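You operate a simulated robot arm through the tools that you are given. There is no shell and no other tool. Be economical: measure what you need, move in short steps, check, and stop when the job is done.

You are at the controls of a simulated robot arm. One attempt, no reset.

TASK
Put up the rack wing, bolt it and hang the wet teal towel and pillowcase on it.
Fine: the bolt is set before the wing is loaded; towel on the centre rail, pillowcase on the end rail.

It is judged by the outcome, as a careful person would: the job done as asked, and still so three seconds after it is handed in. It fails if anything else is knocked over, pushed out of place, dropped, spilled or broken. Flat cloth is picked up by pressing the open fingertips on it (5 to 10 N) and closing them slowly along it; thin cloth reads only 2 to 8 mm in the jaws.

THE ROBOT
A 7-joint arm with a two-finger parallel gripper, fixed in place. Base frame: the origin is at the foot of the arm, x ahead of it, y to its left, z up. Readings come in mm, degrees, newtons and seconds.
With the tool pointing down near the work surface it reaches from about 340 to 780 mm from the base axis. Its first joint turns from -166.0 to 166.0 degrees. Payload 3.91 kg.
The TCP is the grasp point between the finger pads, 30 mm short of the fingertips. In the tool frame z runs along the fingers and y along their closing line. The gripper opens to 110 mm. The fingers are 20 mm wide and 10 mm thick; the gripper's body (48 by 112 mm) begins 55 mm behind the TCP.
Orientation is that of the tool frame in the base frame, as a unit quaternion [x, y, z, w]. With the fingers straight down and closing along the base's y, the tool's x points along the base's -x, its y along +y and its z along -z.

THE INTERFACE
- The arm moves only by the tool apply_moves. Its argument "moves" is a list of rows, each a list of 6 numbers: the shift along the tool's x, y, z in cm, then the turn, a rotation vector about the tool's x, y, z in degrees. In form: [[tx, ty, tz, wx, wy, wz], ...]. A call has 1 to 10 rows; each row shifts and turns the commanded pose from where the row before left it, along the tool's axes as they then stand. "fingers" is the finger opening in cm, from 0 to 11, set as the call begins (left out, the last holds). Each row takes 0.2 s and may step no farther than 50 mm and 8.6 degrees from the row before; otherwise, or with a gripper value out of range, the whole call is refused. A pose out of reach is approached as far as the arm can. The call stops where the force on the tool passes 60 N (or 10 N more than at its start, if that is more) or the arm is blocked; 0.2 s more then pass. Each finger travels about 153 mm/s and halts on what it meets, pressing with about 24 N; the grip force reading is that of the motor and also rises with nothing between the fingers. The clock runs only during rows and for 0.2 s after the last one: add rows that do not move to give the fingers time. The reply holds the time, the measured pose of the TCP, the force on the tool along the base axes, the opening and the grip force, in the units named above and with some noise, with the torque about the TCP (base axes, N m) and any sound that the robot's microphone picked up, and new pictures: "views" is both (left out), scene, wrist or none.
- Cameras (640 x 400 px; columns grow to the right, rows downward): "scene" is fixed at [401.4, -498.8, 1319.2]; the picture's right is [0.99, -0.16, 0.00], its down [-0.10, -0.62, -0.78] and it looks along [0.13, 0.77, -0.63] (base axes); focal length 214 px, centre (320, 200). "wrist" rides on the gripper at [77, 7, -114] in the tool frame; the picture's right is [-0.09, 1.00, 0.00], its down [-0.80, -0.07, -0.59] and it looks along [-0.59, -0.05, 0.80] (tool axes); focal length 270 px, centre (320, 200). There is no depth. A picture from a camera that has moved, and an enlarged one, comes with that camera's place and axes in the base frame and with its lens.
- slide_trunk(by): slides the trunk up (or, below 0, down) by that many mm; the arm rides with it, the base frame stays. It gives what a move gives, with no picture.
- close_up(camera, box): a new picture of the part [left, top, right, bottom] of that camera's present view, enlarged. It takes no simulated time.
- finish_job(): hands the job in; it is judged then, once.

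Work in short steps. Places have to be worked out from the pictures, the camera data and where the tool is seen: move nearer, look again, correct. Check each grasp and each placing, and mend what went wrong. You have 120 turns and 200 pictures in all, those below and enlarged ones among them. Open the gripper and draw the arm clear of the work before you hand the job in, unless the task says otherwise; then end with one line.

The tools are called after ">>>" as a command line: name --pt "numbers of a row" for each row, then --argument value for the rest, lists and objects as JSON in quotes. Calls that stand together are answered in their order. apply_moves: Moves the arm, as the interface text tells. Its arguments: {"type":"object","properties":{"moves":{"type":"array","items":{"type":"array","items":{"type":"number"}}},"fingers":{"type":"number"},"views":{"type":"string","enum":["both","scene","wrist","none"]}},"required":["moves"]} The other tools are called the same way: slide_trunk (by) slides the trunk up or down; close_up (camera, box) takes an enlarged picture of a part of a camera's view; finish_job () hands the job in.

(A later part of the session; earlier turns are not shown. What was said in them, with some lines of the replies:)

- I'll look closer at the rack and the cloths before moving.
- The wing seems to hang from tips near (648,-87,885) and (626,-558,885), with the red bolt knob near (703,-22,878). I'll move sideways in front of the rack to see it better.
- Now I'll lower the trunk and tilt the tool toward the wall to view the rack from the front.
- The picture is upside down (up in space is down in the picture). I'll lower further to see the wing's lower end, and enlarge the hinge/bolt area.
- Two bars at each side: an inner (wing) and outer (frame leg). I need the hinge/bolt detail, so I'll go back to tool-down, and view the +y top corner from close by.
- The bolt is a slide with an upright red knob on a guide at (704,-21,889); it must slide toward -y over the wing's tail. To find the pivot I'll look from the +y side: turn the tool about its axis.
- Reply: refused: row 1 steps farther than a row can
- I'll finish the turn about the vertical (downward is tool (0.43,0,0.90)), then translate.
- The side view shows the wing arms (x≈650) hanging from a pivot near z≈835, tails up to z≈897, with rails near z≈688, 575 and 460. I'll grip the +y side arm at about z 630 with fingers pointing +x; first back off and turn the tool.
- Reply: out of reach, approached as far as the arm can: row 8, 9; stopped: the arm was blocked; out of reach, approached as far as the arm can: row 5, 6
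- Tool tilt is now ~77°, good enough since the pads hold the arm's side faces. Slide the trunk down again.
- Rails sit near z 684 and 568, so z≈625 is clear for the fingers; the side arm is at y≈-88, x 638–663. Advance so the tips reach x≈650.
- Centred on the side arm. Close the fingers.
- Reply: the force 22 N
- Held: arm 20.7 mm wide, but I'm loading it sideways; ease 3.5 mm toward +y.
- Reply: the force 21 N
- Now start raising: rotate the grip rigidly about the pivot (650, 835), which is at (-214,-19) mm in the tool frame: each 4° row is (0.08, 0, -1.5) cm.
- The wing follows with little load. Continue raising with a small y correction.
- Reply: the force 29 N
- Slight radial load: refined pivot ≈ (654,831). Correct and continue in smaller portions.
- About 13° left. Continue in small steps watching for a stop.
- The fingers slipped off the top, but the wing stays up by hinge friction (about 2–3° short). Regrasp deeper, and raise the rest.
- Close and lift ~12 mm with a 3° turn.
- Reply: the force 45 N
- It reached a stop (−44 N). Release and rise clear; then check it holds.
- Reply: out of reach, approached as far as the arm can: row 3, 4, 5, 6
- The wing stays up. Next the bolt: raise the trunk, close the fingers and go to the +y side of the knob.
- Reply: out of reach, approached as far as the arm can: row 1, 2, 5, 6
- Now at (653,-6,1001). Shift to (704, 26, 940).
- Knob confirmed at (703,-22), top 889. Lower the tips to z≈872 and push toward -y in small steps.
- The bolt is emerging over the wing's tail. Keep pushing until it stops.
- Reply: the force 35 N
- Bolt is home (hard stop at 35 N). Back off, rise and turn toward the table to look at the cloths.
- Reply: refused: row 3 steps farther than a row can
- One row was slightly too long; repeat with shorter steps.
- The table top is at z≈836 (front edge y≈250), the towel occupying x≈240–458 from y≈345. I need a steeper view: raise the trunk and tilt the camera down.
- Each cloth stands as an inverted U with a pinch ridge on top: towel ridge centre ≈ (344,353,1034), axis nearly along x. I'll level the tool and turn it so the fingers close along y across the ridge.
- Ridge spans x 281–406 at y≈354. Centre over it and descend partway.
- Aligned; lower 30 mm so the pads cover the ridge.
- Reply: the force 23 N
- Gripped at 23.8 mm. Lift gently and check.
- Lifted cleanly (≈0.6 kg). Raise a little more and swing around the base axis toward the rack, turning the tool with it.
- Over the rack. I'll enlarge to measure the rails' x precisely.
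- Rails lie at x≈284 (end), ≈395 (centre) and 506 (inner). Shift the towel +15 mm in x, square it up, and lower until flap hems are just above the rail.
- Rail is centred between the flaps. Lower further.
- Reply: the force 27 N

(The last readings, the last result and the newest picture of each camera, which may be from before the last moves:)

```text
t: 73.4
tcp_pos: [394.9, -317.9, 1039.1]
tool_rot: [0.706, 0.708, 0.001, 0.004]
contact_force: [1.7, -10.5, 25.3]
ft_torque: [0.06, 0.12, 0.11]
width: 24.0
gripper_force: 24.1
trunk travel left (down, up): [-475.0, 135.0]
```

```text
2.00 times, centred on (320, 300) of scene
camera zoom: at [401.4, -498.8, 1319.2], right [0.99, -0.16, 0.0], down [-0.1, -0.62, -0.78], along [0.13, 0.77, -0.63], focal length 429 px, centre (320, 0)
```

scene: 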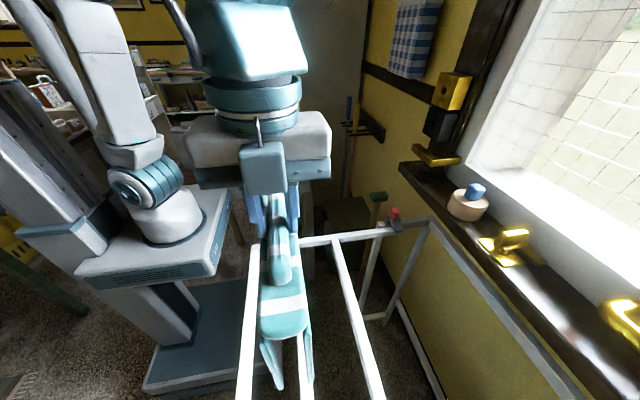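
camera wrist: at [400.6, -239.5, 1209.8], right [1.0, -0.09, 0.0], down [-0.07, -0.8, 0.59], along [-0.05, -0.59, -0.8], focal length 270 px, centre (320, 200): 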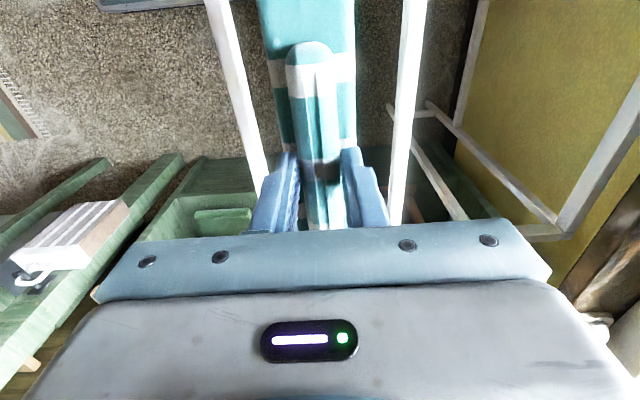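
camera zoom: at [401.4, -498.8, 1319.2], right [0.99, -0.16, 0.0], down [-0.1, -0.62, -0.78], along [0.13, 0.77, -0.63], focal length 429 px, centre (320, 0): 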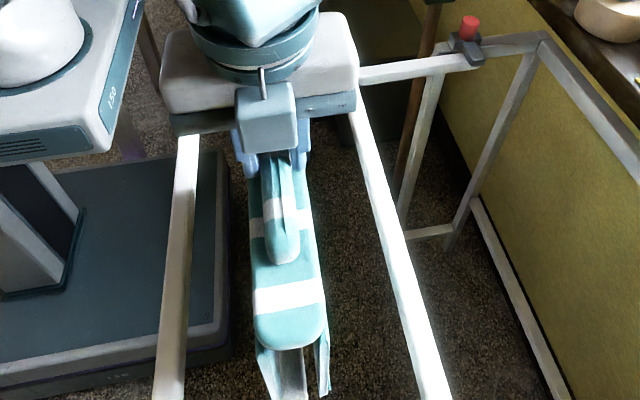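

Upward force 25 N appeared; look closer before going on.

>>> close_up --camera "scene" --box '[320, 345, 400, 400]'

>>> close_up --camera "scene" --box '[325, 280, 405, 400]'

>>> apply_moves --pt "0 0 -0.4 0 0 0" --pt "0 0 0 0 0 0" --views "both"

```text
7.27 times, centred on (360, 372) of scene
camera zoom: at [401.4, -498.8, 1319.2], right [0.99, -0.16, 0.0], down [-0.1, -0.62, -0.78], along [0.13, 0.77, -0.63], focal length 1560 px, centre (29, -1054)
```

zoom: 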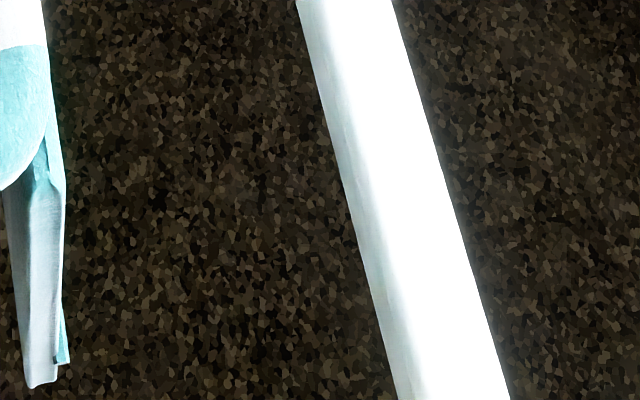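

```text
3.33 times, centred on (365, 340) of scene
camera zoom: at [401.4, -498.8, 1319.2], right [0.99, -0.16, 0.0], down [-0.1, -0.62, -0.78], along [0.13, 0.77, -0.63], focal length 715 px, centre (170, -267)
```

zoom: 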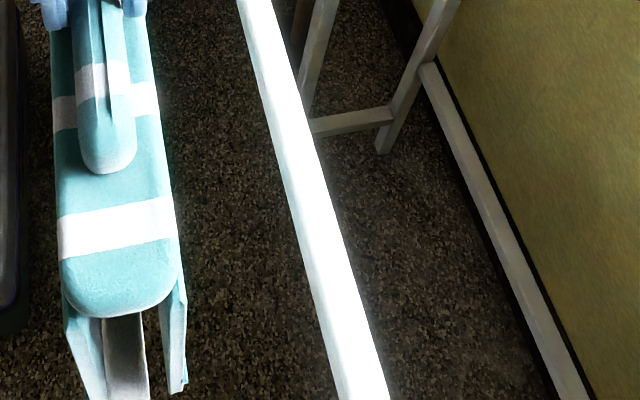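

```text
t: 74.0
tcp_pos: [394.7, -316.7, 1038.4]
tool_rot: [0.706, 0.708, 0.0, -0.001]
contact_force: [0.6, -4.2, 3.6]
ft_torque: [-0.39, 0.06, -0.01]
width: 23.6
gripper_force: 24.0
trunk travel left (down, up): [-475.0, 135.0]
camera wrist: at [401.3, -240.4, 1152.4], right [1.0, -0.08, 0.0], down [-0.07, -0.8, 0.59], along [-0.05, -0.59, -0.8], focal length 270 px, centre (320, 200)
```

scene: 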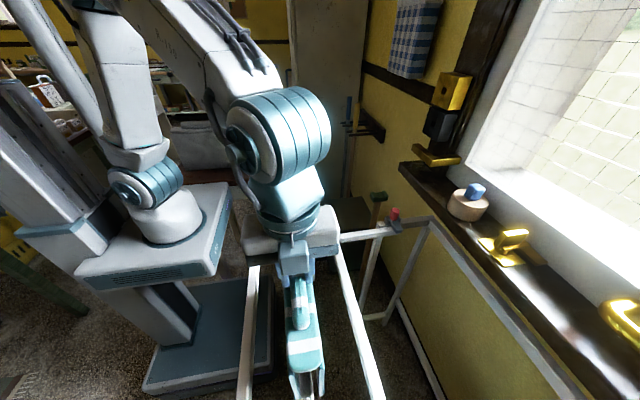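
wrist: 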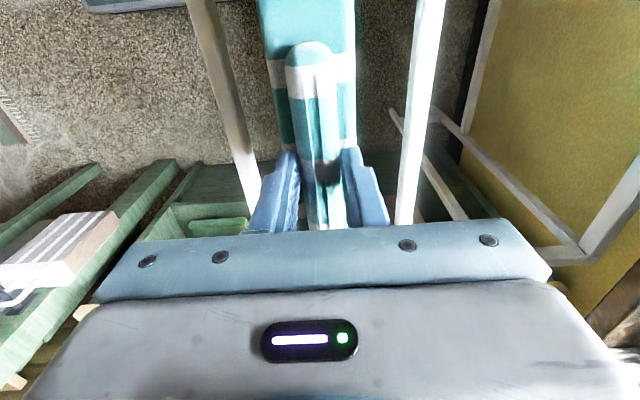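

The rail is between the flaps but nearer the left one. Shift -3 mm in x and lower in small steps with force checks.

>>> apply_moves --pt "0 -0.3 0 0 0 0" --pt "0 0 0.5 0 0 0" --pt "0 0 0.5 0 0 0" --pt "0 0 0 0 0 0" --views "none"

>>> close_up --camera "scene" --box '[270, 300, 350, 400]'

```text
t: 75.0
tcp_pos: [393.4, -316.9, 1030.3]
tool_rot: [0.706, 0.709, 0.0, 0.0]
contact_force: [0.8, -0.3, -6.4]
ft_torque: [0.0, 0.0, 0.0]
width: 23.9
gripper_force: 23.6
trunk travel left (down, up): [-475.0, 135.0]
```

```text
4.00 times, centred on (310, 350) of scene
camera zoom: at [401.4, -498.8, 1319.2], right [0.99, -0.16, 0.0], down [-0.1, -0.62, -0.78], along [0.13, 0.77, -0.63], focal length 858 px, centre (360, -400)
```

zoom: 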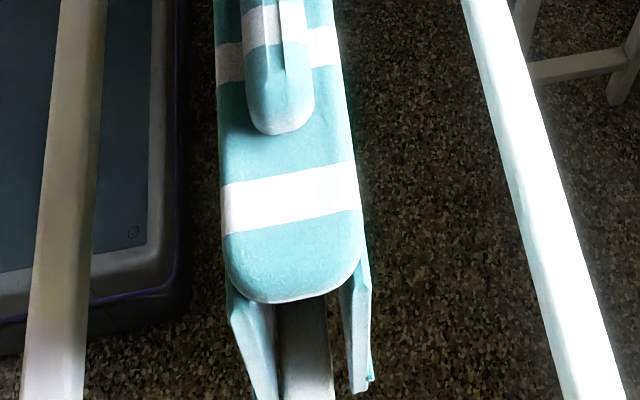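

Free hanging now (−6 N). Continue lowering.

>>> apply_moves --pt "0 0 1 0 0 0" --pt "0 0 1 0 0 0" --pt "0 0 1 0 0 0" --pt "0 0 1 0 0 0" --pt "0 0 1 0 0 0" --pt "0 0 1 0 0 0" --pt "0 0 0 0 0 0" --views "none"

>>> close_up --camera "scene" --box '[240, 260, 380, 400]'

```text
t: 76.6
tcp_pos: [394.0, -316.4, 970.4]
tool_rot: [0.706, 0.708, 0.001, 0.0]
contact_force: [-0.9, -0.5, -5.5]
ft_torque: [-0.03, 0.05, -0.06]
width: 23.9
gripper_force: 23.8
trunk travel left (down, up): [-475.0, 135.0]
```

```text
2.86 times, centred on (310, 330) of scene
camera zoom: at [401.4, -498.8, 1319.2], right [0.99, -0.16, 0.0], down [-0.1, -0.62, -0.78], along [0.13, 0.77, -0.63], focal length 613 px, centre (349, -171)
```

zoom: 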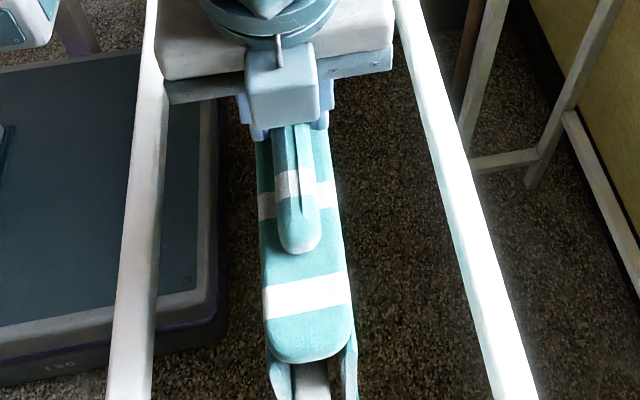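

>>> apply_moves --pt "0 0 1 0 0 0" --pt "0 0 1 0 0 0" --pt "0 0 1 0 0 0" --pt "0 0 1 0 0 0" --pt "0 0 1 0 0 0" --pt "0 0 0.5 0 0 0" --pt "0 0 0 0 0 0" --views "both"

```text
t: 78.2
tcp_pos: [390.9, -316.8, 913.9]
tool_rot: [0.707, 0.707, 0.0, 0.0]
contact_force: [-0.4, -0.5, -5.0]
ft_torque: [-0.02, 0.0, 0.02]
width: 23.5
gripper_force: 24.3
trunk travel left (down, up): [-475.0, 135.0]
camera wrist: at [398.2, -241.1, 1027.5], right [1.0, -0.09, 0.0], down [-0.07, -0.8, 0.59], along [-0.05, -0.59, -0.8], focal length 270 px, centre (320, 200)
```

scene: 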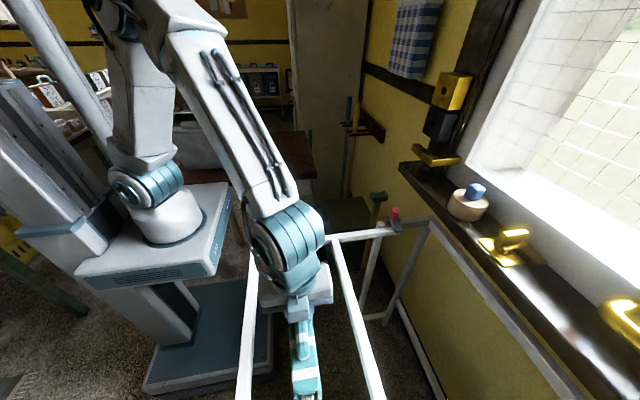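
wrist: 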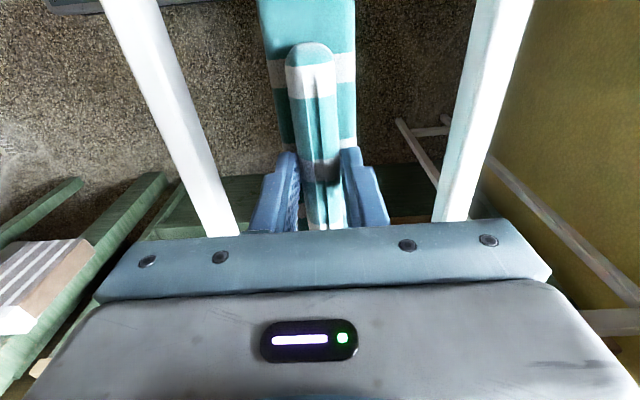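

>>> apply_moves --pt "0 0 0.5 0 0 0" --pt "0 0 0.5 0 0 0" --pt "0 0 0.4 0 0 0" --pt "0 0 0.3 0 0 0" --pt "0 0 0 0 0 0" --views "none"

>>> close_up --camera "scene" --box '[240, 260, 380, 400]'

```text
t: 79.4
tcp_pos: [390.6, -317.5, 896.9]
tool_rot: [0.706, 0.709, 0.0, 0.0]
contact_force: [0.4, -0.8, -5.5]
ft_torque: [0.0, 0.0, -0.02]
width: 23.9
gripper_force: 23.8
trunk travel left (down, up): [-475.0, 135.0]
```

```text
2.86 times, centred on (310, 330) of scene
camera zoom: at [401.4, -498.8, 1319.2], right [0.99, -0.16, 0.0], down [-0.1, -0.62, -0.78], along [0.13, 0.77, -0.63], focal length 613 px, centre (349, -171)
```

zoom: 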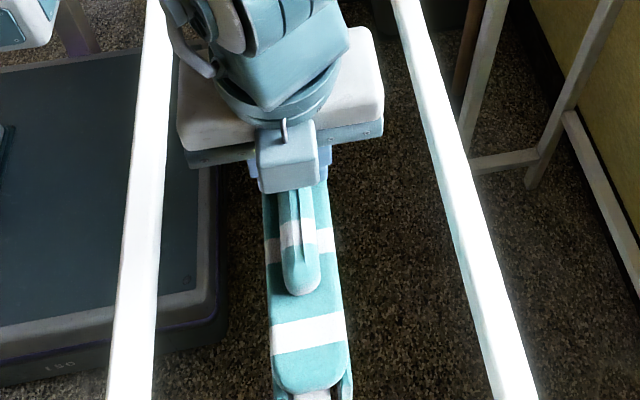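

>>> apply_moves --pt "0 0 0.4 0 0 0" --pt "0 0 0.4 0 0 0" --pt "0 0 0.4 0 0 0" --pt "0 0 0 0 0 0" --views "none"

>>> close_up --camera "scene" --box '[280, 330, 340, 400]'

```text
t: 80.4
tcp_pos: [391.0, -315.8, 884.3]
tool_rot: [0.706, 0.708, 0.0, 0.0]
contact_force: [-0.3, -0.2, -5.5]
ft_torque: [0.02, 0.02, -0.02]
width: 23.9
gripper_force: 23.4
trunk travel left (down, up): [-475.0, 135.0]
```

```text
5.71 times, centred on (310, 365) of scene
camera zoom: at [401.4, -498.8, 1319.2], right [0.99, -0.16, 0.0], down [-0.1, -0.62, -0.78], along [0.13, 0.77, -0.63], focal length 1226 px, centre (377, -743)
```

zoom: 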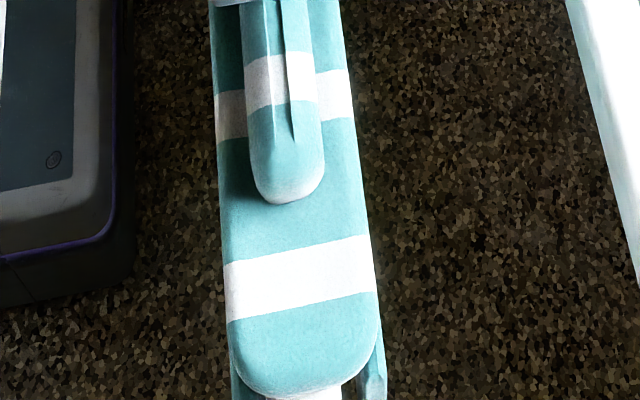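

>>> apply_moves --pt "0 0 0.3 0 0 0" --pt "0 0 0.3 0 0 0" --pt "0 0 0.3 0 0 0" --pt "0 0 0.3 0 0 0" --pt "0 0 0 0 0 0" --views "none"

```text
t: 81.6
tcp_pos: [392.3, -317.3, 874.5]
tool_rot: [0.706, 0.708, 0.001, 0.004]
contact_force: [0.8, -2.1, 35.6]
ft_torque: [-0.12, -0.42, -0.02]
width: 23.7
gripper_force: 24.1
trunk travel left (down, up): [-475.0, 135.0]
```

Seated on the rail (force up 36 N). Ease up 4 mm and release.

>>> apply_moves --pt "0 0 -0.4 0 0 0" --pt "0 0 0 0 0 0" --views "none"

>>> apply_moves --pt "0 0 0 0 0 0" --pt "0 0 0 0 0 0" --pt "0 0 -1 0 0 0" --pt "0 0 -2 0 0 0" --pt "0 0 -3 0 0 0" --pt "0 0 -4 0 0 0" --pt "0 0 0 0 0 0" --fingers 5 --views "both"

>>> close_up --camera "wrist" --box '[180, 0, 460, 230]'

```text
t: 82.2
tcp_pos: [391.4, -315.4, 875.7]
tool_rot: [0.706, 0.709, 0.001, -0.001]
contact_force: [2.3, -3.8, 4.9]
ft_torque: [-0.62, -0.24, 0.04]
width: 23.9
gripper_force: 24.1
trunk travel left (down, up): [-475.0, 135.0]
```

```text
t: 83.8
tcp_pos: [390.1, -314.1, 979.3]
tool_rot: [0.705, 0.709, 0.0, 0.0]
contact_force: [-0.5, 0.6, 0.1]
ft_torque: [0.02, -0.02, 0.02]
width: 49.9
gripper_force: 0.2
trunk travel left (down, up): [-475.0, 135.0]
camera wrist: at [396.2, -239.4, 1092.1], right [1.0, -0.09, 0.0], down [-0.07, -0.8, 0.59], along [-0.05, -0.59, -0.8], focal length 270 px, centre (320, 200)
```

scene: 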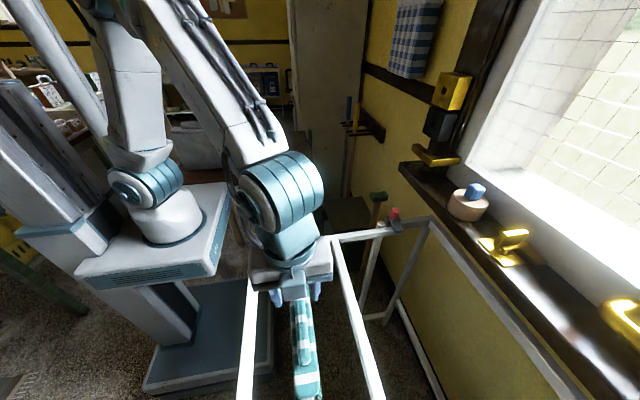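
wrist: 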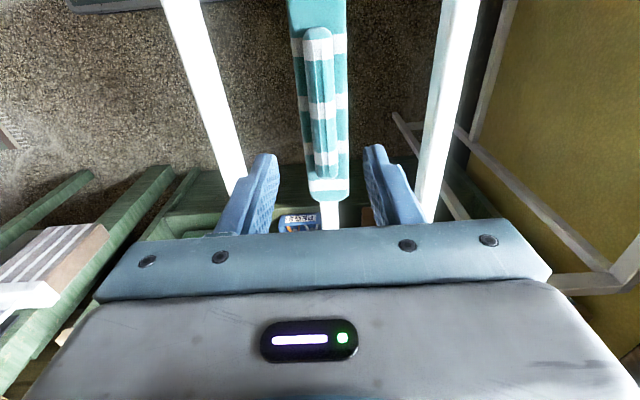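

```text
1.74 times, centred on (320, 115) of wrist
camera zoom: at [396.2, -239.4, 1092.1], right [1.0, -0.09, 0.0], down [-0.07, -0.8, 0.59], along [-0.05, -0.59, -0.8], focal length 470 px, centre (320, 348)
```

zoom: 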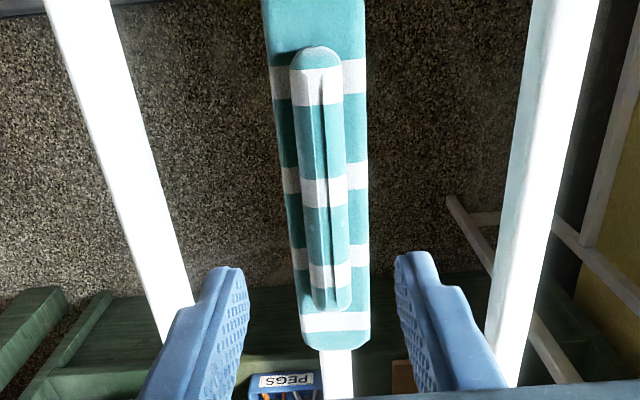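

The towel sits squarely on the centre rail. Rise and swing back toward the table for the pillowcase (ridge roughly at (87,362,1034)).

>>> apply_moves --pt "0 0 -4.8 0 0 0" --pt "0 0 -4.8 0 0 0" --pt "0 0 -4.8 0 0 0" --pt "0 0 -3.5 0 0 0" --pt "3.68 2.67 0 0 0 -5.2" --pt "3.68 2.67 0 0 0 -5.2" --pt "3.68 2.67 0 0 0 -5.2" --pt "3.68 2.67 0 0 0 -5.2" --pt "3.68 2.67 0 0 0 -5.2" --pt "3.68 2.67 0 0 0 -5.2" --views "scene"

>>> apply_moves --pt "3.68 2.67 0 0 0 -5.2" --pt "3.68 2.67 0 0 0 -5.2" --pt "3.68 2.67 0 0 0 -5.2" --pt "3.68 2.67 0 0 0 -5.2" --pt "3.68 2.67 0 0 0 -5.2" --pt "3.68 2.67 0 0 0 -5.2" --pt "3.68 2.67 0 0 0 -5.2" --pt "3.68 2.67 0 0 0 -5.2" --pt "3.68 2.67 0 0 0 -5.2" --pt "3.68 2.67 0 0 0 -5.2" --views "none"

```text
t: 86.0
tcp_pos: [495.5, -65.1, 1155.0]
tool_rot: [0.49, 0.872, 0.0, 0.001]
contact_force: [0.1, -0.4, -0.2]
ft_torque: [0.01, 0.01, 0.0]
width: 50.2
gripper_force: 0.0
trunk travel left (down, up): [-475.0, 135.0]
```

scene: 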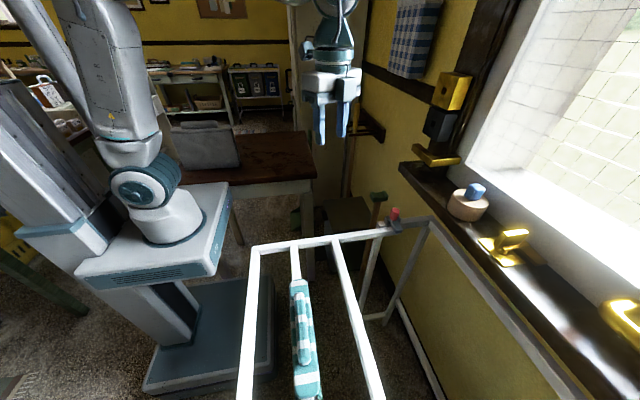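

```text
t: 88.2
tcp_pos: [354.9, 346.7, 1155.7]
tool_rot: [0.057, 0.998, -0.001, 0.001]
contact_force: [0.2, -0.1, 0.0]
ft_torque: [-0.01, 0.02, 0.0]
width: 50.0
gripper_force: 0.0
trunk travel left (down, up): [-475.0, 135.0]
```

>>> apply_moves --pt "4.5 0 0 0 0 0" --pt "4.5 0 0 0 0 0" --pt "4.5 0 0 0 0 0" --pt "4.5 0 0 0 0 0" --pt "4.5 0 0 0 0 0" --pt "0 0 0 0 0 0" --fingers 6 --views "both"

```text
t: 89.6
tcp_pos: [132.6, 375.0, 1154.8]
tool_rot: [0.058, 0.998, -0.001, 0.0]
contact_force: [-0.1, 0.3, -0.3]
ft_torque: [0.02, -0.02, 0.0]
width: 59.9
gripper_force: 0.1
trunk travel left (down, up): [-475.0, 135.0]
camera wrist: at [55.9, 388.8, 1268.0], right [0.2, 0.98, 0.0], down [0.79, -0.16, 0.6], along [0.58, -0.12, -0.8], focal length 270 px, centre (320, 200)
```

scene: 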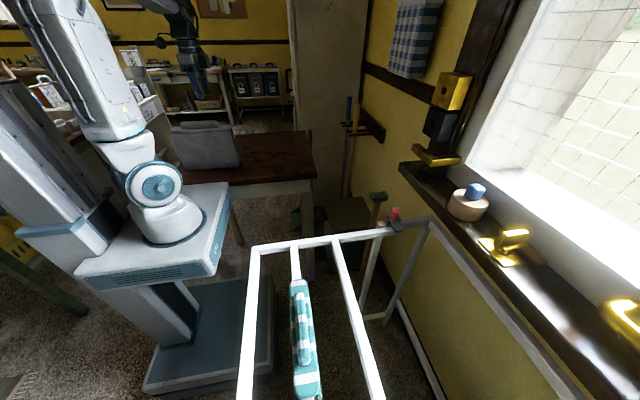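
wrist: 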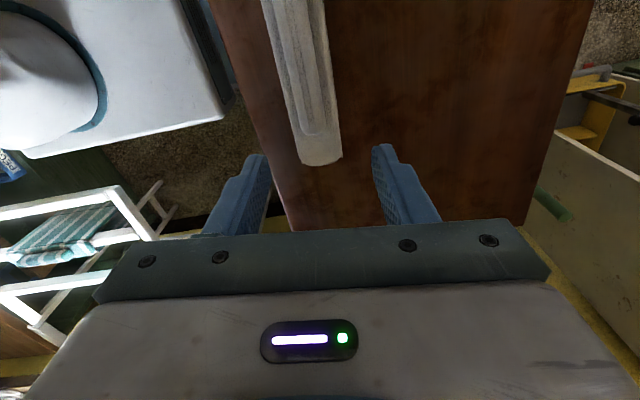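

Ridge runs along y≈366 with about -1.7° yaw, +x end at x≈145. Centre over x≈80 and square up, then look again.

>>> apply_moves --pt "2.6 -0.7 0 0 0 0" --pt "2.6 -0.7 0 0 0 -4.9" --pt "0 0 0 0 0 0" --views "wrist"

>>> close_up --camera "scene" --box '[140, 60, 270, 180]'

```text
t: 90.4
tcp_pos: [77.6, 367.6, 1155.2]
tool_rot: [0.015, 1.0, -0.002, 0.0]
contact_force: [-0.1, -0.2, 1.1]
ft_torque: [-0.04, -0.04, -0.02]
width: 60.1
gripper_force: 0.1
trunk travel left (down, up): [-475.0, 135.0]
camera wrist: at [0.9, 375.3, 1269.0], right [0.12, 0.99, 0.0], down [0.8, -0.09, 0.59], along [0.59, -0.07, -0.8], focal length 270 px, centre (320, 200)
```

wrist: 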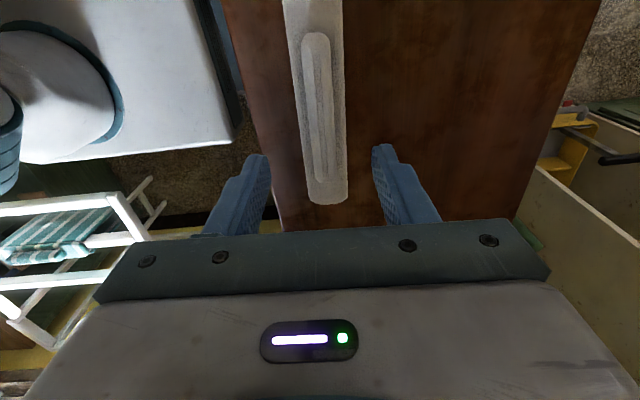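

```text
3.33 times, centred on (205, 120) of scene
camera zoom: at [401.4, -498.8, 1319.2], right [0.99, -0.16, 0.0], down [-0.1, -0.62, -0.78], along [0.13, 0.77, -0.63], focal length 715 px, centre (703, 467)
```

zoom: 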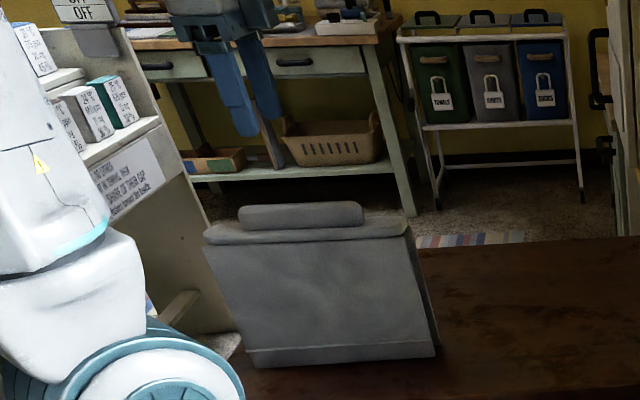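

Ridge centre ≈ (85,363,1035), yaw ≈ -5°. Align and descend partway.

>>> apply_moves --pt "-0.75 -0.45 0 0 0 3.3" --pt "0 0 3.5 0 0 0" --pt "0 0 3.5 0 0 0" --pt "0 0 0 0 0 0" --views "wrist"

>>> close_up --camera "scene" --box '[140, 60, 270, 180]'

```text
t: 91.4
tcp_pos: [86.0, 363.1, 1084.1]
tool_rot: [0.044, 0.999, 0.0, -0.001]
contact_force: [1.3, -0.4, -0.1]
ft_torque: [0.02, 0.01, -0.05]
width: 60.3
gripper_force: 0.0
trunk travel left (down, up): [-475.0, 135.0]
camera wrist: at [10.3, 375.0, 1198.1], right [0.18, 0.98, 0.0], down [0.79, -0.14, 0.6], along [0.59, -0.1, -0.8], focal length 270 px, centre (320, 200)
```

wrist: 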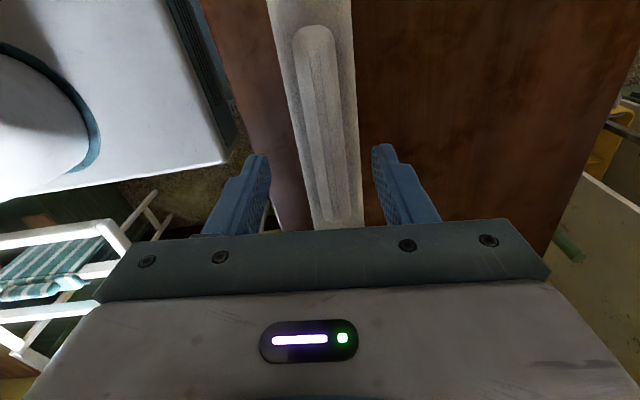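

```text
3.33 times, centred on (205, 120) of scene
camera zoom: at [401.4, -498.8, 1319.2], right [0.99, -0.16, 0.0], down [-0.1, -0.62, -0.78], along [0.13, 0.77, -0.63], focal length 715 px, centre (703, 467)
```

zoom: 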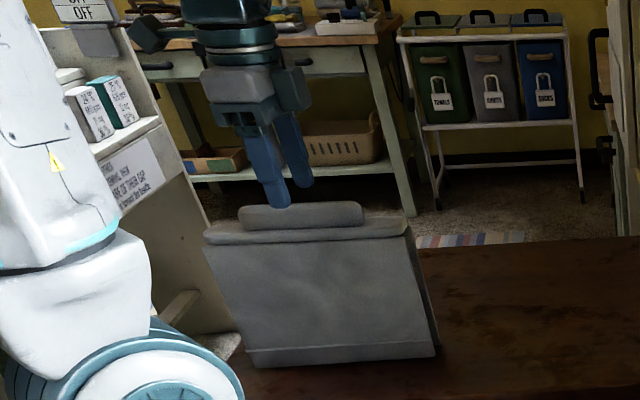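

Aligned. Lower onto the ridge and close.

>>> apply_moves --pt "0 0.15 1.5 0 0 0" --pt "0 0 1 0 0 0" --pt "0 0 0 0 0 0" --views "none"

>>> apply_moves --pt "0 0 0 0 0 0" --pt "0 0 0 0 0 0" --pt "0 0 0 0 0 0" --fingers 0.5 --views "wrist"

>>> close_up --camera "scene" --box '[140, 60, 270, 180]'

```text
t: 92.2
tcp_pos: [85.9, 363.6, 1061.6]
tool_rot: [0.043, 0.999, 0.0, 0.001]
contact_force: [0.6, -0.9, 0.7]
ft_torque: [0.01, 0.01, 0.03]
width: 60.0
gripper_force: 0.1
trunk travel left (down, up): [-475.0, 135.0]
```

```text
t: 93.0
tcp_pos: [85.5, 362.0, 1060.6]
tool_rot: [0.044, 0.999, -0.001, 0.0]
contact_force: [0.3, 0.8, -0.5]
ft_torque: [0.0, 0.0, 0.03]
width: 23.3
gripper_force: 23.9
trunk travel left (down, up): [-475.0, 135.0]
camera wrist: at [9.6, 375.1, 1174.4], right [0.18, 0.98, 0.0], down [0.79, -0.14, 0.59], along [0.59, -0.1, -0.8], focal length 270 px, centre (320, 200)
```

wrist: 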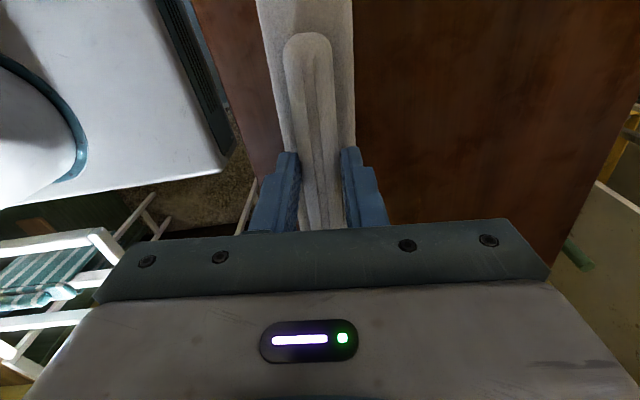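

```text
3.33 times, centred on (205, 120) of scene
camera zoom: at [401.4, -498.8, 1319.2], right [0.99, -0.16, 0.0], down [-0.1, -0.62, -0.78], along [0.13, 0.77, -0.63], focal length 715 px, centre (703, 467)
```

zoom: 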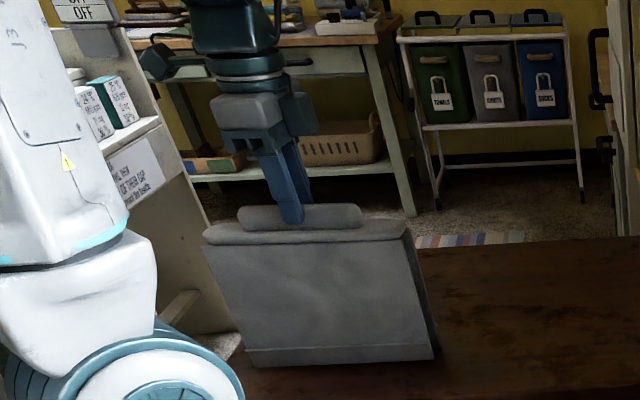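

Gripped (23.3 mm). Lift.

>>> apply_moves --pt "0 0 -1 0 0 0" --pt "0 0 -2 0 0 0" --pt "0 0 -3 0 0 0" --pt "0 0 -4 0 0 0" --pt "0 0 0 0 0 0" --views "scene"

```text
t: 94.2
tcp_pos: [87.3, 366.0, 1160.9]
tool_rot: [0.043, 0.999, 0.0, 0.0]
contact_force: [0.4, 0.8, -1.8]
ft_torque: [0.0, 0.0, 0.0]
width: 23.5
gripper_force: 24.0
trunk travel left (down, up): [-475.0, 135.0]
```

scene: 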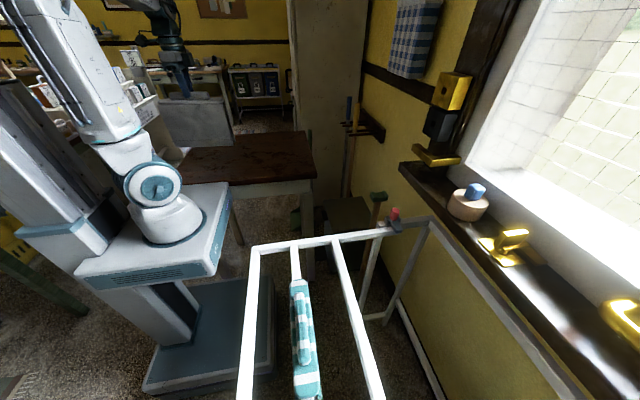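

Pillowcase is up. Carry it back out and swing around to the rack.

>>> apply_moves --pt "-4.8 0 0 0 0 0" --pt "-4.8 0 0 0 0 0" --pt "-4.8 0 0 0 0 0" --pt "-4.8 0 0 0 0 0" --pt "-4.8 0 0 0 0 0" --pt "-3.37 -2.94 0 0 0 5.4" --pt "-3.37 -2.94 0 0 0 5.4" --pt "-3.37 -2.94 0 0 0 5.4" --pt "-3.37 -2.94 0 0 0 5.4" --pt "-3.37 -2.94 0 0 0 5.4" --views "none"

>>> apply_moves --pt "-3.37 -2.94 0 0 0 5.4" --pt "-3.37 -2.94 0 0 0 5.4" --pt "-3.37 -2.94 0 0 0 5.4" --pt "-3.37 -2.94 0 0 0 5.4" --pt "-3.37 -2.94 0 0 0 5.4" --pt "-3.37 -2.94 0 0 0 5.4" --pt "-3.37 -2.94 0 0 0 5.4" --pt "-3.37 -2.94 0 0 0 5.4" --views "scene"

```text
t: 96.4
tcp_pos: [445.6, 158.2, 1161.1]
tool_rot: [0.277, 0.961, 0.001, 0.0]
contact_force: [-0.1, -0.7, -0.6]
ft_torque: [-0.02, 0.02, 0.0]
width: 23.5
gripper_force: 23.5
trunk travel left (down, up): [-475.0, 135.0]
```

```text
t: 98.2
tcp_pos: [434.3, -192.7, 1162.4]
tool_rot: [0.611, 0.792, 0.0, 0.0]
contact_force: [-0.5, -0.5, -0.8]
ft_torque: [0.0, -0.02, 0.01]
width: 23.6
gripper_force: 24.1
trunk travel left (down, up): [-475.0, 135.0]
```

scene: 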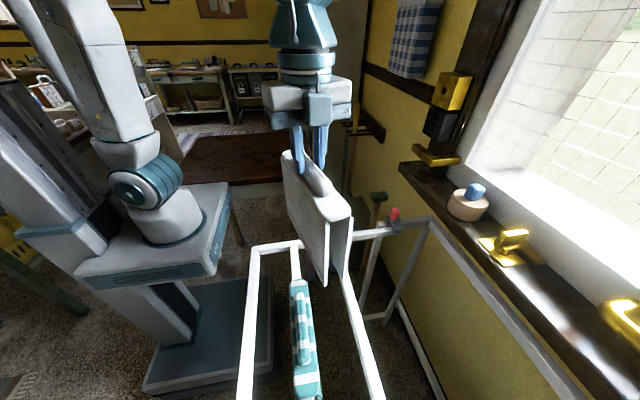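

>>> apply_moves --pt "-1.7 -3.55 0 0 0 4.9" --pt "-2.0 -3.39 0 0 0 4.9" --pt "-2.28 -3.21 0 0 0 4.9" --pt "-2.55 -3.0 0 0 0 0" --pt "-2.55 -3.0 0 0 0 0" --pt "0 0 0 0 0 0" --views "both"

>>> close_up --camera "wrist" --box '[200, 0, 520, 230]'

>>> close_up --camera "scene" --box '[200, 200, 400, 400]'

```text
t: 99.6
tcp_pos: [283.5, -320.7, 1162.4]
tool_rot: [0.707, 0.707, 0.0, 0.0]
contact_force: [0.1, 0.1, -0.1]
ft_torque: [-0.02, 0.0, 0.01]
width: 23.5
gripper_force: 24.9
trunk travel left (down, up): [-475.0, 135.0]
camera wrist: at [289.8, -244.7, 1275.1], right [1.0, -0.09, 0.0], down [-0.07, -0.8, 0.59], along [-0.05, -0.59, -0.8], focal length 270 px, centre (320, 200)
```

scene: 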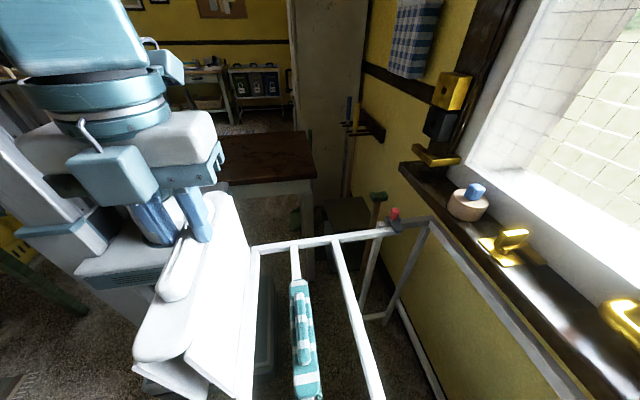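
wrist: 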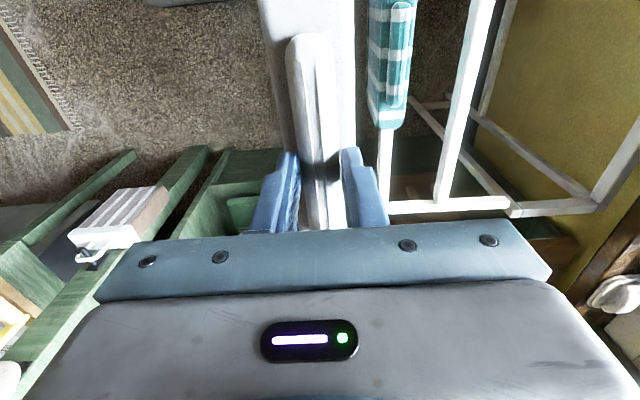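

```text
1.74 times, centred on (360, 115) of wrist
camera zoom: at [289.8, -244.7, 1275.1], right [1.0, -0.09, 0.0], down [-0.07, -0.8, 0.59], along [-0.05, -0.59, -0.8], focal length 470 px, centre (250, 348)
```

zoom: 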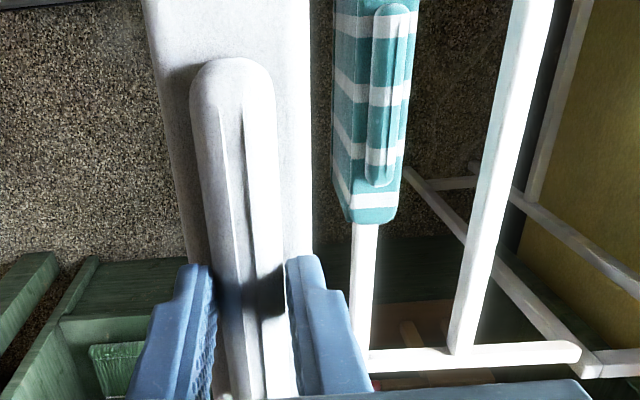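

```text
2.00 times, centred on (300, 300) of scene
camera zoom: at [401.4, -498.8, 1319.2], right [0.99, -0.16, 0.0], down [-0.1, -0.62, -0.78], along [0.13, 0.77, -0.63], focal length 429 px, centre (360, 0)
```

zoom: 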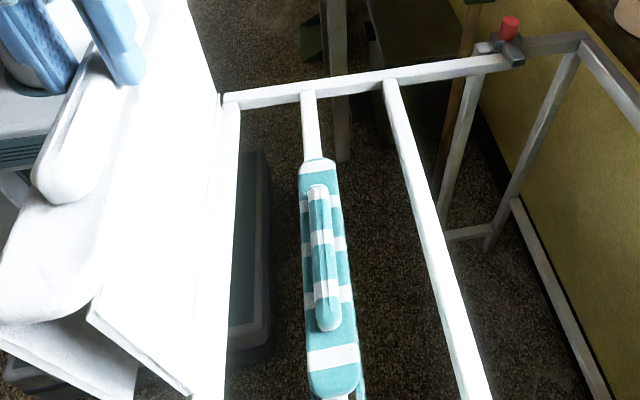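

Now at x≈284 over the end rail. Nudge +1.5 mm, lower until hems are just above the rail, and check.

>>> apply_moves --pt "0 0.15 2 0 0 0" --pt "0 0 2 0 0 0" --pt "0 0 2.5 0 0 0" --pt "0 0 0 0 0 0" --pt "0 0 0 0 0 0" --views "none"

>>> close_up --camera "scene" --box '[160, 240, 360, 400]'

>>> close_up --camera "wrist" --box '[200, 0, 520, 230]'

```text
t: 100.8
tcp_pos: [284.6, -320.4, 1094.2]
tool_rot: [0.706, 0.708, 0.001, 0.0]
contact_force: [-0.1, 0.3, -1.0]
ft_torque: [-0.01, 0.04, 0.02]
width: 23.4
gripper_force: 23.8
trunk travel left (down, up): [-475.0, 135.0]
```

```text
2.50 times, centred on (260, 320) of scene
camera zoom: at [401.4, -498.8, 1319.2], right [0.99, -0.16, 0.0], down [-0.1, -0.62, -0.78], along [0.13, 0.77, -0.63], focal length 536 px, centre (470, -100)
```

zoom: 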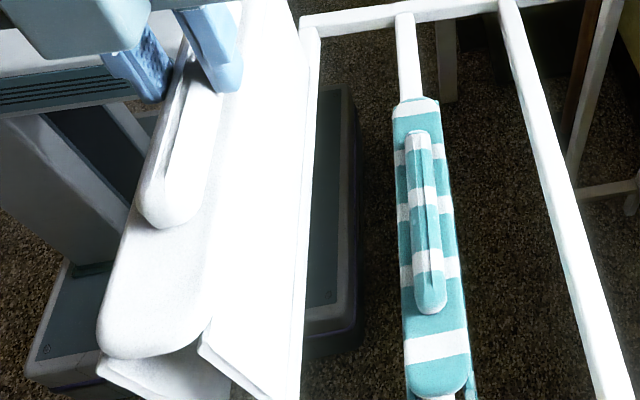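

```text
1.74 times, centred on (360, 115) of wrist
camera zoom: at [291.0, -245.1, 1208.0], right [1.0, -0.09, 0.0], down [-0.07, -0.8, 0.59], along [-0.05, -0.59, -0.8], focal length 470 px, centre (250, 348)
```

zoom: 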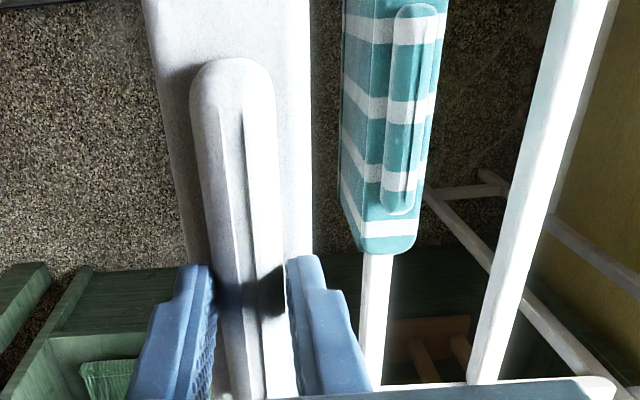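

Comparing with where the towel seated (centre rail ≈391), the end rail should be at x≈280. Shift -4 mm and lower slowly to hem depth.

>>> apply_moves --pt "0 -0.4 0 0 0 0" --pt "0 0 1.5 0 0 0" --pt "0 0 1 0 0 0" --pt "0 0 0 0 0 0" --views "none"

>>> close_up --camera "scene" --box '[180, 320, 290, 400]'

```text
t: 101.8
tcp_pos: [279.8, -321.2, 1071.7]
tool_rot: [0.707, 0.708, 0.0, 0.0]
contact_force: [0.2, -0.1, -1.4]
ft_torque: [0.01, 0.02, 0.01]
width: 23.1
gripper_force: 23.5
trunk travel left (down, up): [-475.0, 135.0]
```

```text
5.00 times, centred on (235, 360) of scene
camera zoom: at [401.4, -498.8, 1319.2], right [0.99, -0.16, 0.0], down [-0.1, -0.62, -0.78], along [0.13, 0.77, -0.63], focal length 1072 px, centre (745, -600)
```

zoom: 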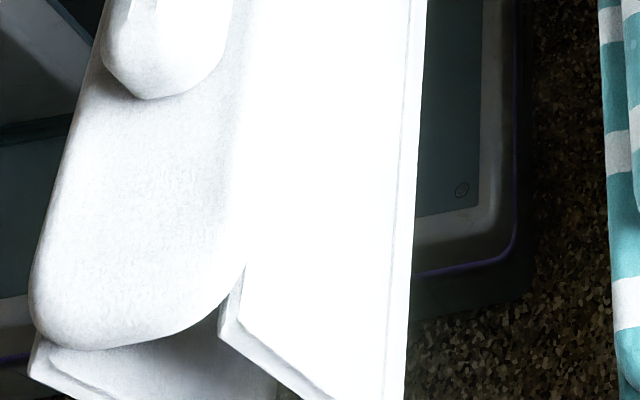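

No rail visible outside the right flap. Lower slowly checking force.

>>> apply_moves --pt "0 0 0.5 0 0 0" --pt "0 0 0.5 0 0 0" --pt "0 0 0.5 0 0 0" --pt "0 0 0.5 0 0 0" --pt "0 0 0 0 0 0" --views "none"

```text
t: 103.0
tcp_pos: [280.3, -320.6, 1051.5]
tool_rot: [0.707, 0.707, 0.0, -0.001]
contact_force: [0.8, -0.5, -0.9]
ft_torque: [0.03, 0.0, 0.0]
width: 23.5
gripper_force: 23.7
trunk travel left (down, up): [-475.0, 135.0]
```

>>> apply_moves --pt "0 0 0.5 0 0 0" --pt "0 0 0.5 0 0 0" --pt "0 0 0.5 0 0 0" --pt "0 0 0 0 0 0" --views "scene"

>>> close_up --camera "scene" --box '[180, 300, 300, 400]'

```text
t: 104.0
tcp_pos: [280.8, -321.6, 1035.5]
tool_rot: [0.706, 0.708, 0.0, -0.001]
contact_force: [0.4, 0.5, -1.8]
ft_torque: [-0.02, -0.03, -0.01]
width: 23.7
gripper_force: 24.0
trunk travel left (down, up): [-475.0, 135.0]
```

scene: 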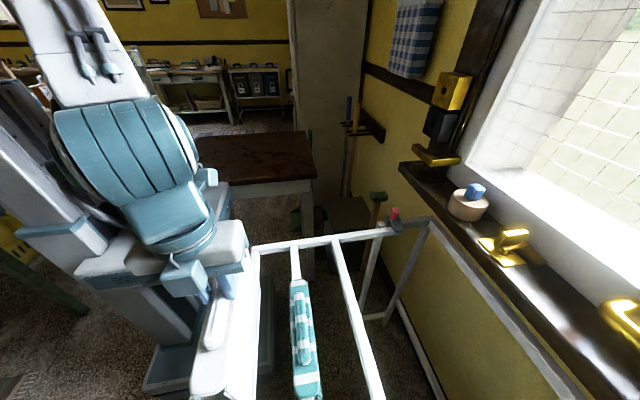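

```text
4.00 times, centred on (240, 350) of scene
camera zoom: at [401.4, -498.8, 1319.2], right [0.99, -0.16, 0.0], down [-0.1, -0.62, -0.78], along [0.13, 0.77, -0.63], focal length 858 px, centre (640, -400)
```

zoom: 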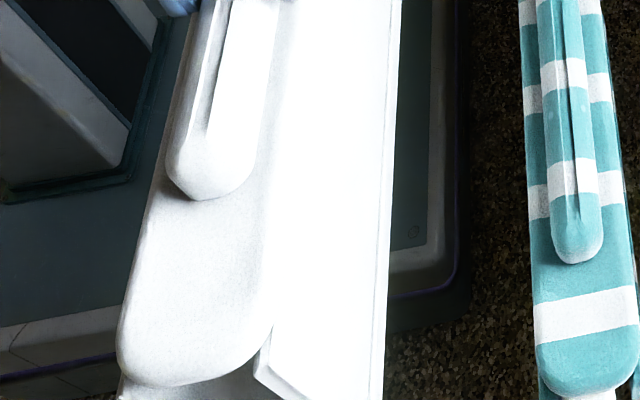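

>>> apply_moves --pt "0 0 1 0 0 0" --pt "0 0 1 0 0 0" --pt "0 0 1 0 0 0" --pt "0 0 1 0 0 0" --pt "0 0 0 0 0 0" --views "wrist"

>>> close_up --camera "scene" --box '[180, 230, 320, 400]'

```text
t: 105.2
tcp_pos: [281.3, -321.6, 996.1]
tool_rot: [0.706, 0.708, 0.0, 0.0]
contact_force: [0.5, 0.4, -1.3]
ft_torque: [-0.01, 0.0, 0.05]
width: 23.5
gripper_force: 23.8
trunk travel left (down, up): [-475.0, 135.0]
camera wrist: at [287.1, -245.6, 1109.8], right [1.0, -0.09, 0.0], down [-0.07, -0.8, 0.59], along [-0.05, -0.59, -0.8], focal length 270 px, centre (320, 200)
```

wrist: 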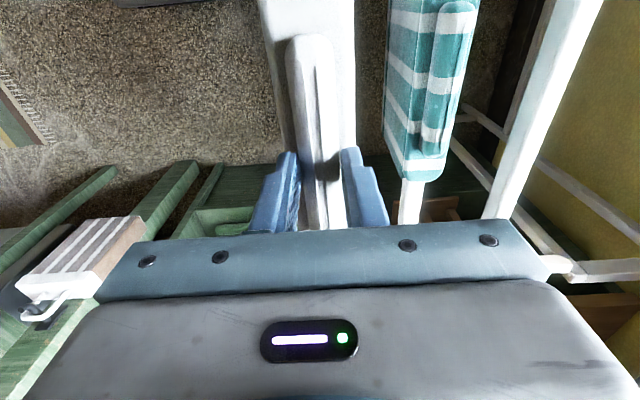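

```text
2.35 times, centred on (250, 315) of scene
camera zoom: at [401.4, -498.8, 1319.2], right [0.99, -0.16, 0.0], down [-0.1, -0.62, -0.78], along [0.13, 0.77, -0.63], focal length 505 px, centre (485, -71)
```

zoom: 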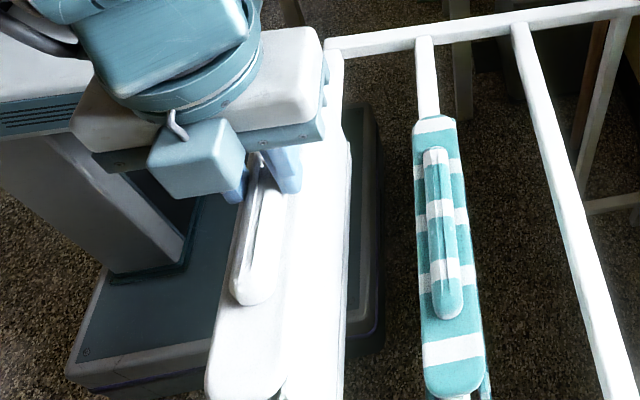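

The rail passes inside the flaps. Continue lowering to the seat (~TCP 876).

>>> apply_moves --pt "0 0 1.5 0 0 0" --pt "0 0 1.5 0 0 0" --pt "0 0 1.5 0 0 0" --pt "0 0 1.5 0 0 0" --pt "0 0 1.5 0 0 0" --pt "0 0 1.5 0 0 0" --pt "0 0 1.2 0 0 0" --pt "0 0 0 0 0 0" --views "none"

>>> apply_moves --pt "0 0 0.3 0 0 0" --pt "0 0 0.3 0 0 0" --pt "0 0 0.3 0 0 0" --pt "0 0 0 0 0 0" --views "scene"

```text
t: 107.0
tcp_pos: [283.0, -321.5, 893.0]
tool_rot: [0.706, 0.708, 0.0, 0.0]
contact_force: [0.0, 0.1, -2.2]
ft_torque: [-0.02, 0.02, 0.0]
width: 23.8
gripper_force: 24.0
trunk travel left (down, up): [-475.0, 135.0]
```

```text
t: 108.0
tcp_pos: [280.3, -320.5, 885.4]
tool_rot: [0.706, 0.708, 0.0, 0.0]
contact_force: [-0.1, 0.6, -1.2]
ft_torque: [0.0, 0.0, 0.01]
width: 23.7
gripper_force: 23.6
trunk travel left (down, up): [-475.0, 135.0]
```

scene: 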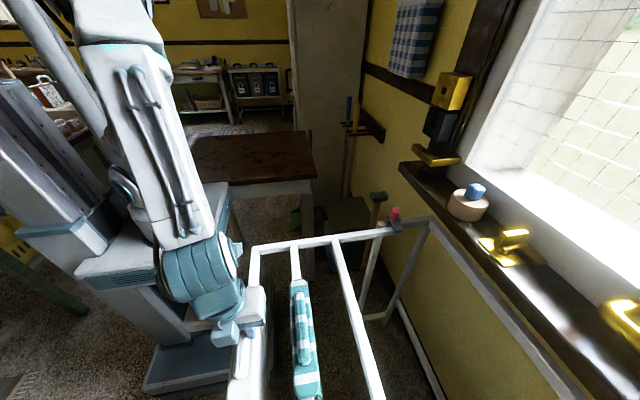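

>>> apply_moves --pt "0 0 0.3 0 0 0" --pt "0 0 0.3 0 0 0" --pt "0 0 0.2 0 0 0" --pt "0 0 0 0 0 0" --views "none"

```text
t: 109.0
tcp_pos: [281.2, -320.2, 878.5]
tool_rot: [0.706, 0.708, -0.001, 0.004]
contact_force: [-0.4, -1.6, 30.9]
ft_torque: [-0.06, -0.31, 0.0]
width: 23.5
gripper_force: 23.8
trunk travel left (down, up): [-475.0, 135.0]
```

Seated. Ease up, release, and rise straight.

>>> apply_moves --pt "0 0 -0.4 0 0 0" --pt "0 0 0 0 0 0" --views "none"

>>> apply_moves --pt "0 0 0 0 0 0" --pt "0 0 0 0 0 0" --pt "0 0 -1 0 0 0" --pt "0 0 -2 0 0 0" --pt "0 0 -3 0 0 0" --pt "0 0 -4 0 0 0" --pt "0 0 -4.5 0 0 0" --pt "0 0 -4.5 0 0 0" --pt "0 0 0 0 0 0" --fingers 5 --views "both"

```text
t: 109.6
tcp_pos: [280.7, -319.6, 881.0]
tool_rot: [0.706, 0.708, 0.0, 0.0]
contact_force: [0.4, -2.2, 1.6]
ft_torque: [-0.39, -0.07, -0.05]
width: 23.4
gripper_force: 23.9
trunk travel left (down, up): [-475.0, 135.0]
```

```text
t: 111.6
tcp_pos: [280.1, -318.6, 1074.2]
tool_rot: [0.707, 0.708, 0.0, 0.0]
contact_force: [-0.6, 0.1, -0.9]
ft_torque: [0.01, -0.01, 0.0]
width: 50.1
gripper_force: 0.0
trunk travel left (down, up): [-475.0, 135.0]
camera wrist: at [285.9, -243.4, 1186.8], right [1.0, -0.09, 0.0], down [-0.07, -0.8, 0.59], along [-0.05, -0.59, -0.8], focal length 270 px, centre (320, 200)
```

scene: 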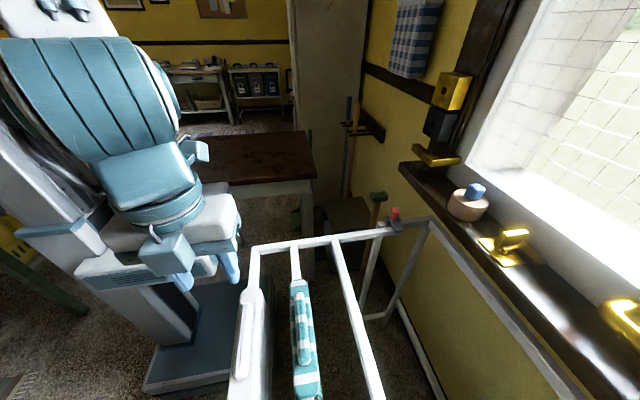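
wrist: 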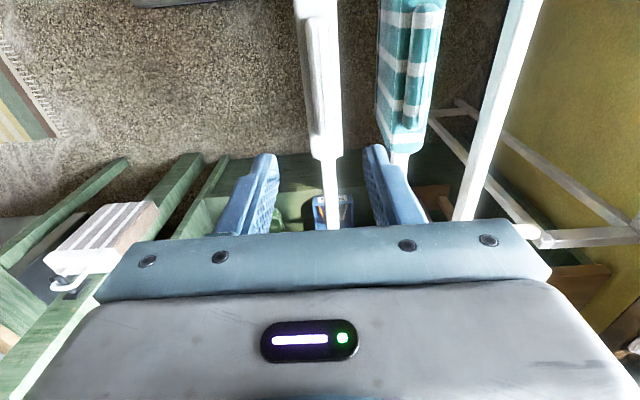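

Both cloths sit on their rails. Rise further and draw the arm back toward y≈0, then verify everything.

>>> apply_moves --pt "0 0 -4.5 0 0 0" --pt "0 0 -4.5 0 0 0" --pt "3.5 3 0 0 0 -5" --pt "3.5 3 0 0 0 -5" --pt "3.5 3 0 0 0 -5" --pt "3.5 3 0 0 0 -5" --pt "3.5 3 0 0 0 -5" --pt "3.5 2 0 0 0 -5" --pt "3.5 1 0 0 0 -5" --pt "0 0 0 0 0 0" --views "scene"

>>> close_up --camera "scene" --box '[220, 190, 440, 400]'

```text
t: 113.8
tcp_pos: [391.1, -49.2, 1159.9]
tool_rot: [0.461, 0.887, -0.001, 0.0]
contact_force: [0.1, 0.0, -0.1]
ft_torque: [-0.01, -0.02, 0.01]
width: 49.9
gripper_force: 0.1
trunk travel left (down, up): [-475.0, 135.0]
```

scene: 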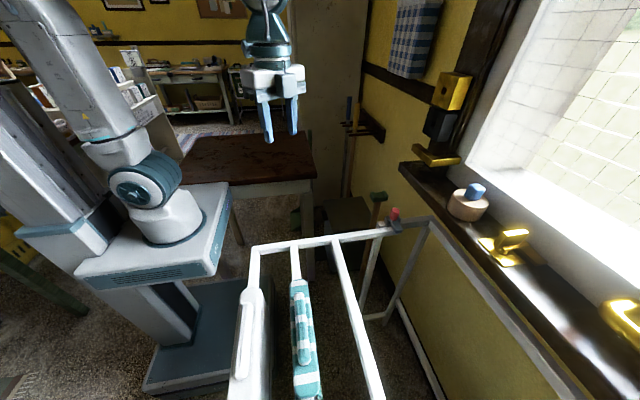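

```text
1.90 times, centred on (330, 295) of scene
camera zoom: at [401.4, -498.8, 1319.2], right [0.99, -0.16, 0.0], down [-0.1, -0.62, -0.78], along [0.13, 0.77, -0.63], focal length 408 px, centre (301, 19)
```

zoom: 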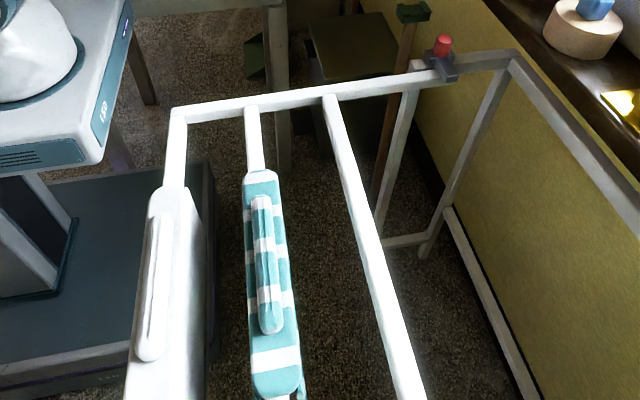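

The wing is up and bolted, the towel is on the centre rail, the pillowcase is on the end rail, and the arm is clear with the gripper open. Handing in.

>>> finish_job

```text
The job is handed in.
```

The rack wing is up and was bolted before loading, with the wet teal towel on the centre rail and the pillowcase on the end rail. The arm is clear with the gripper open, and the last pictures showed nothing knocked over or moved out of place.
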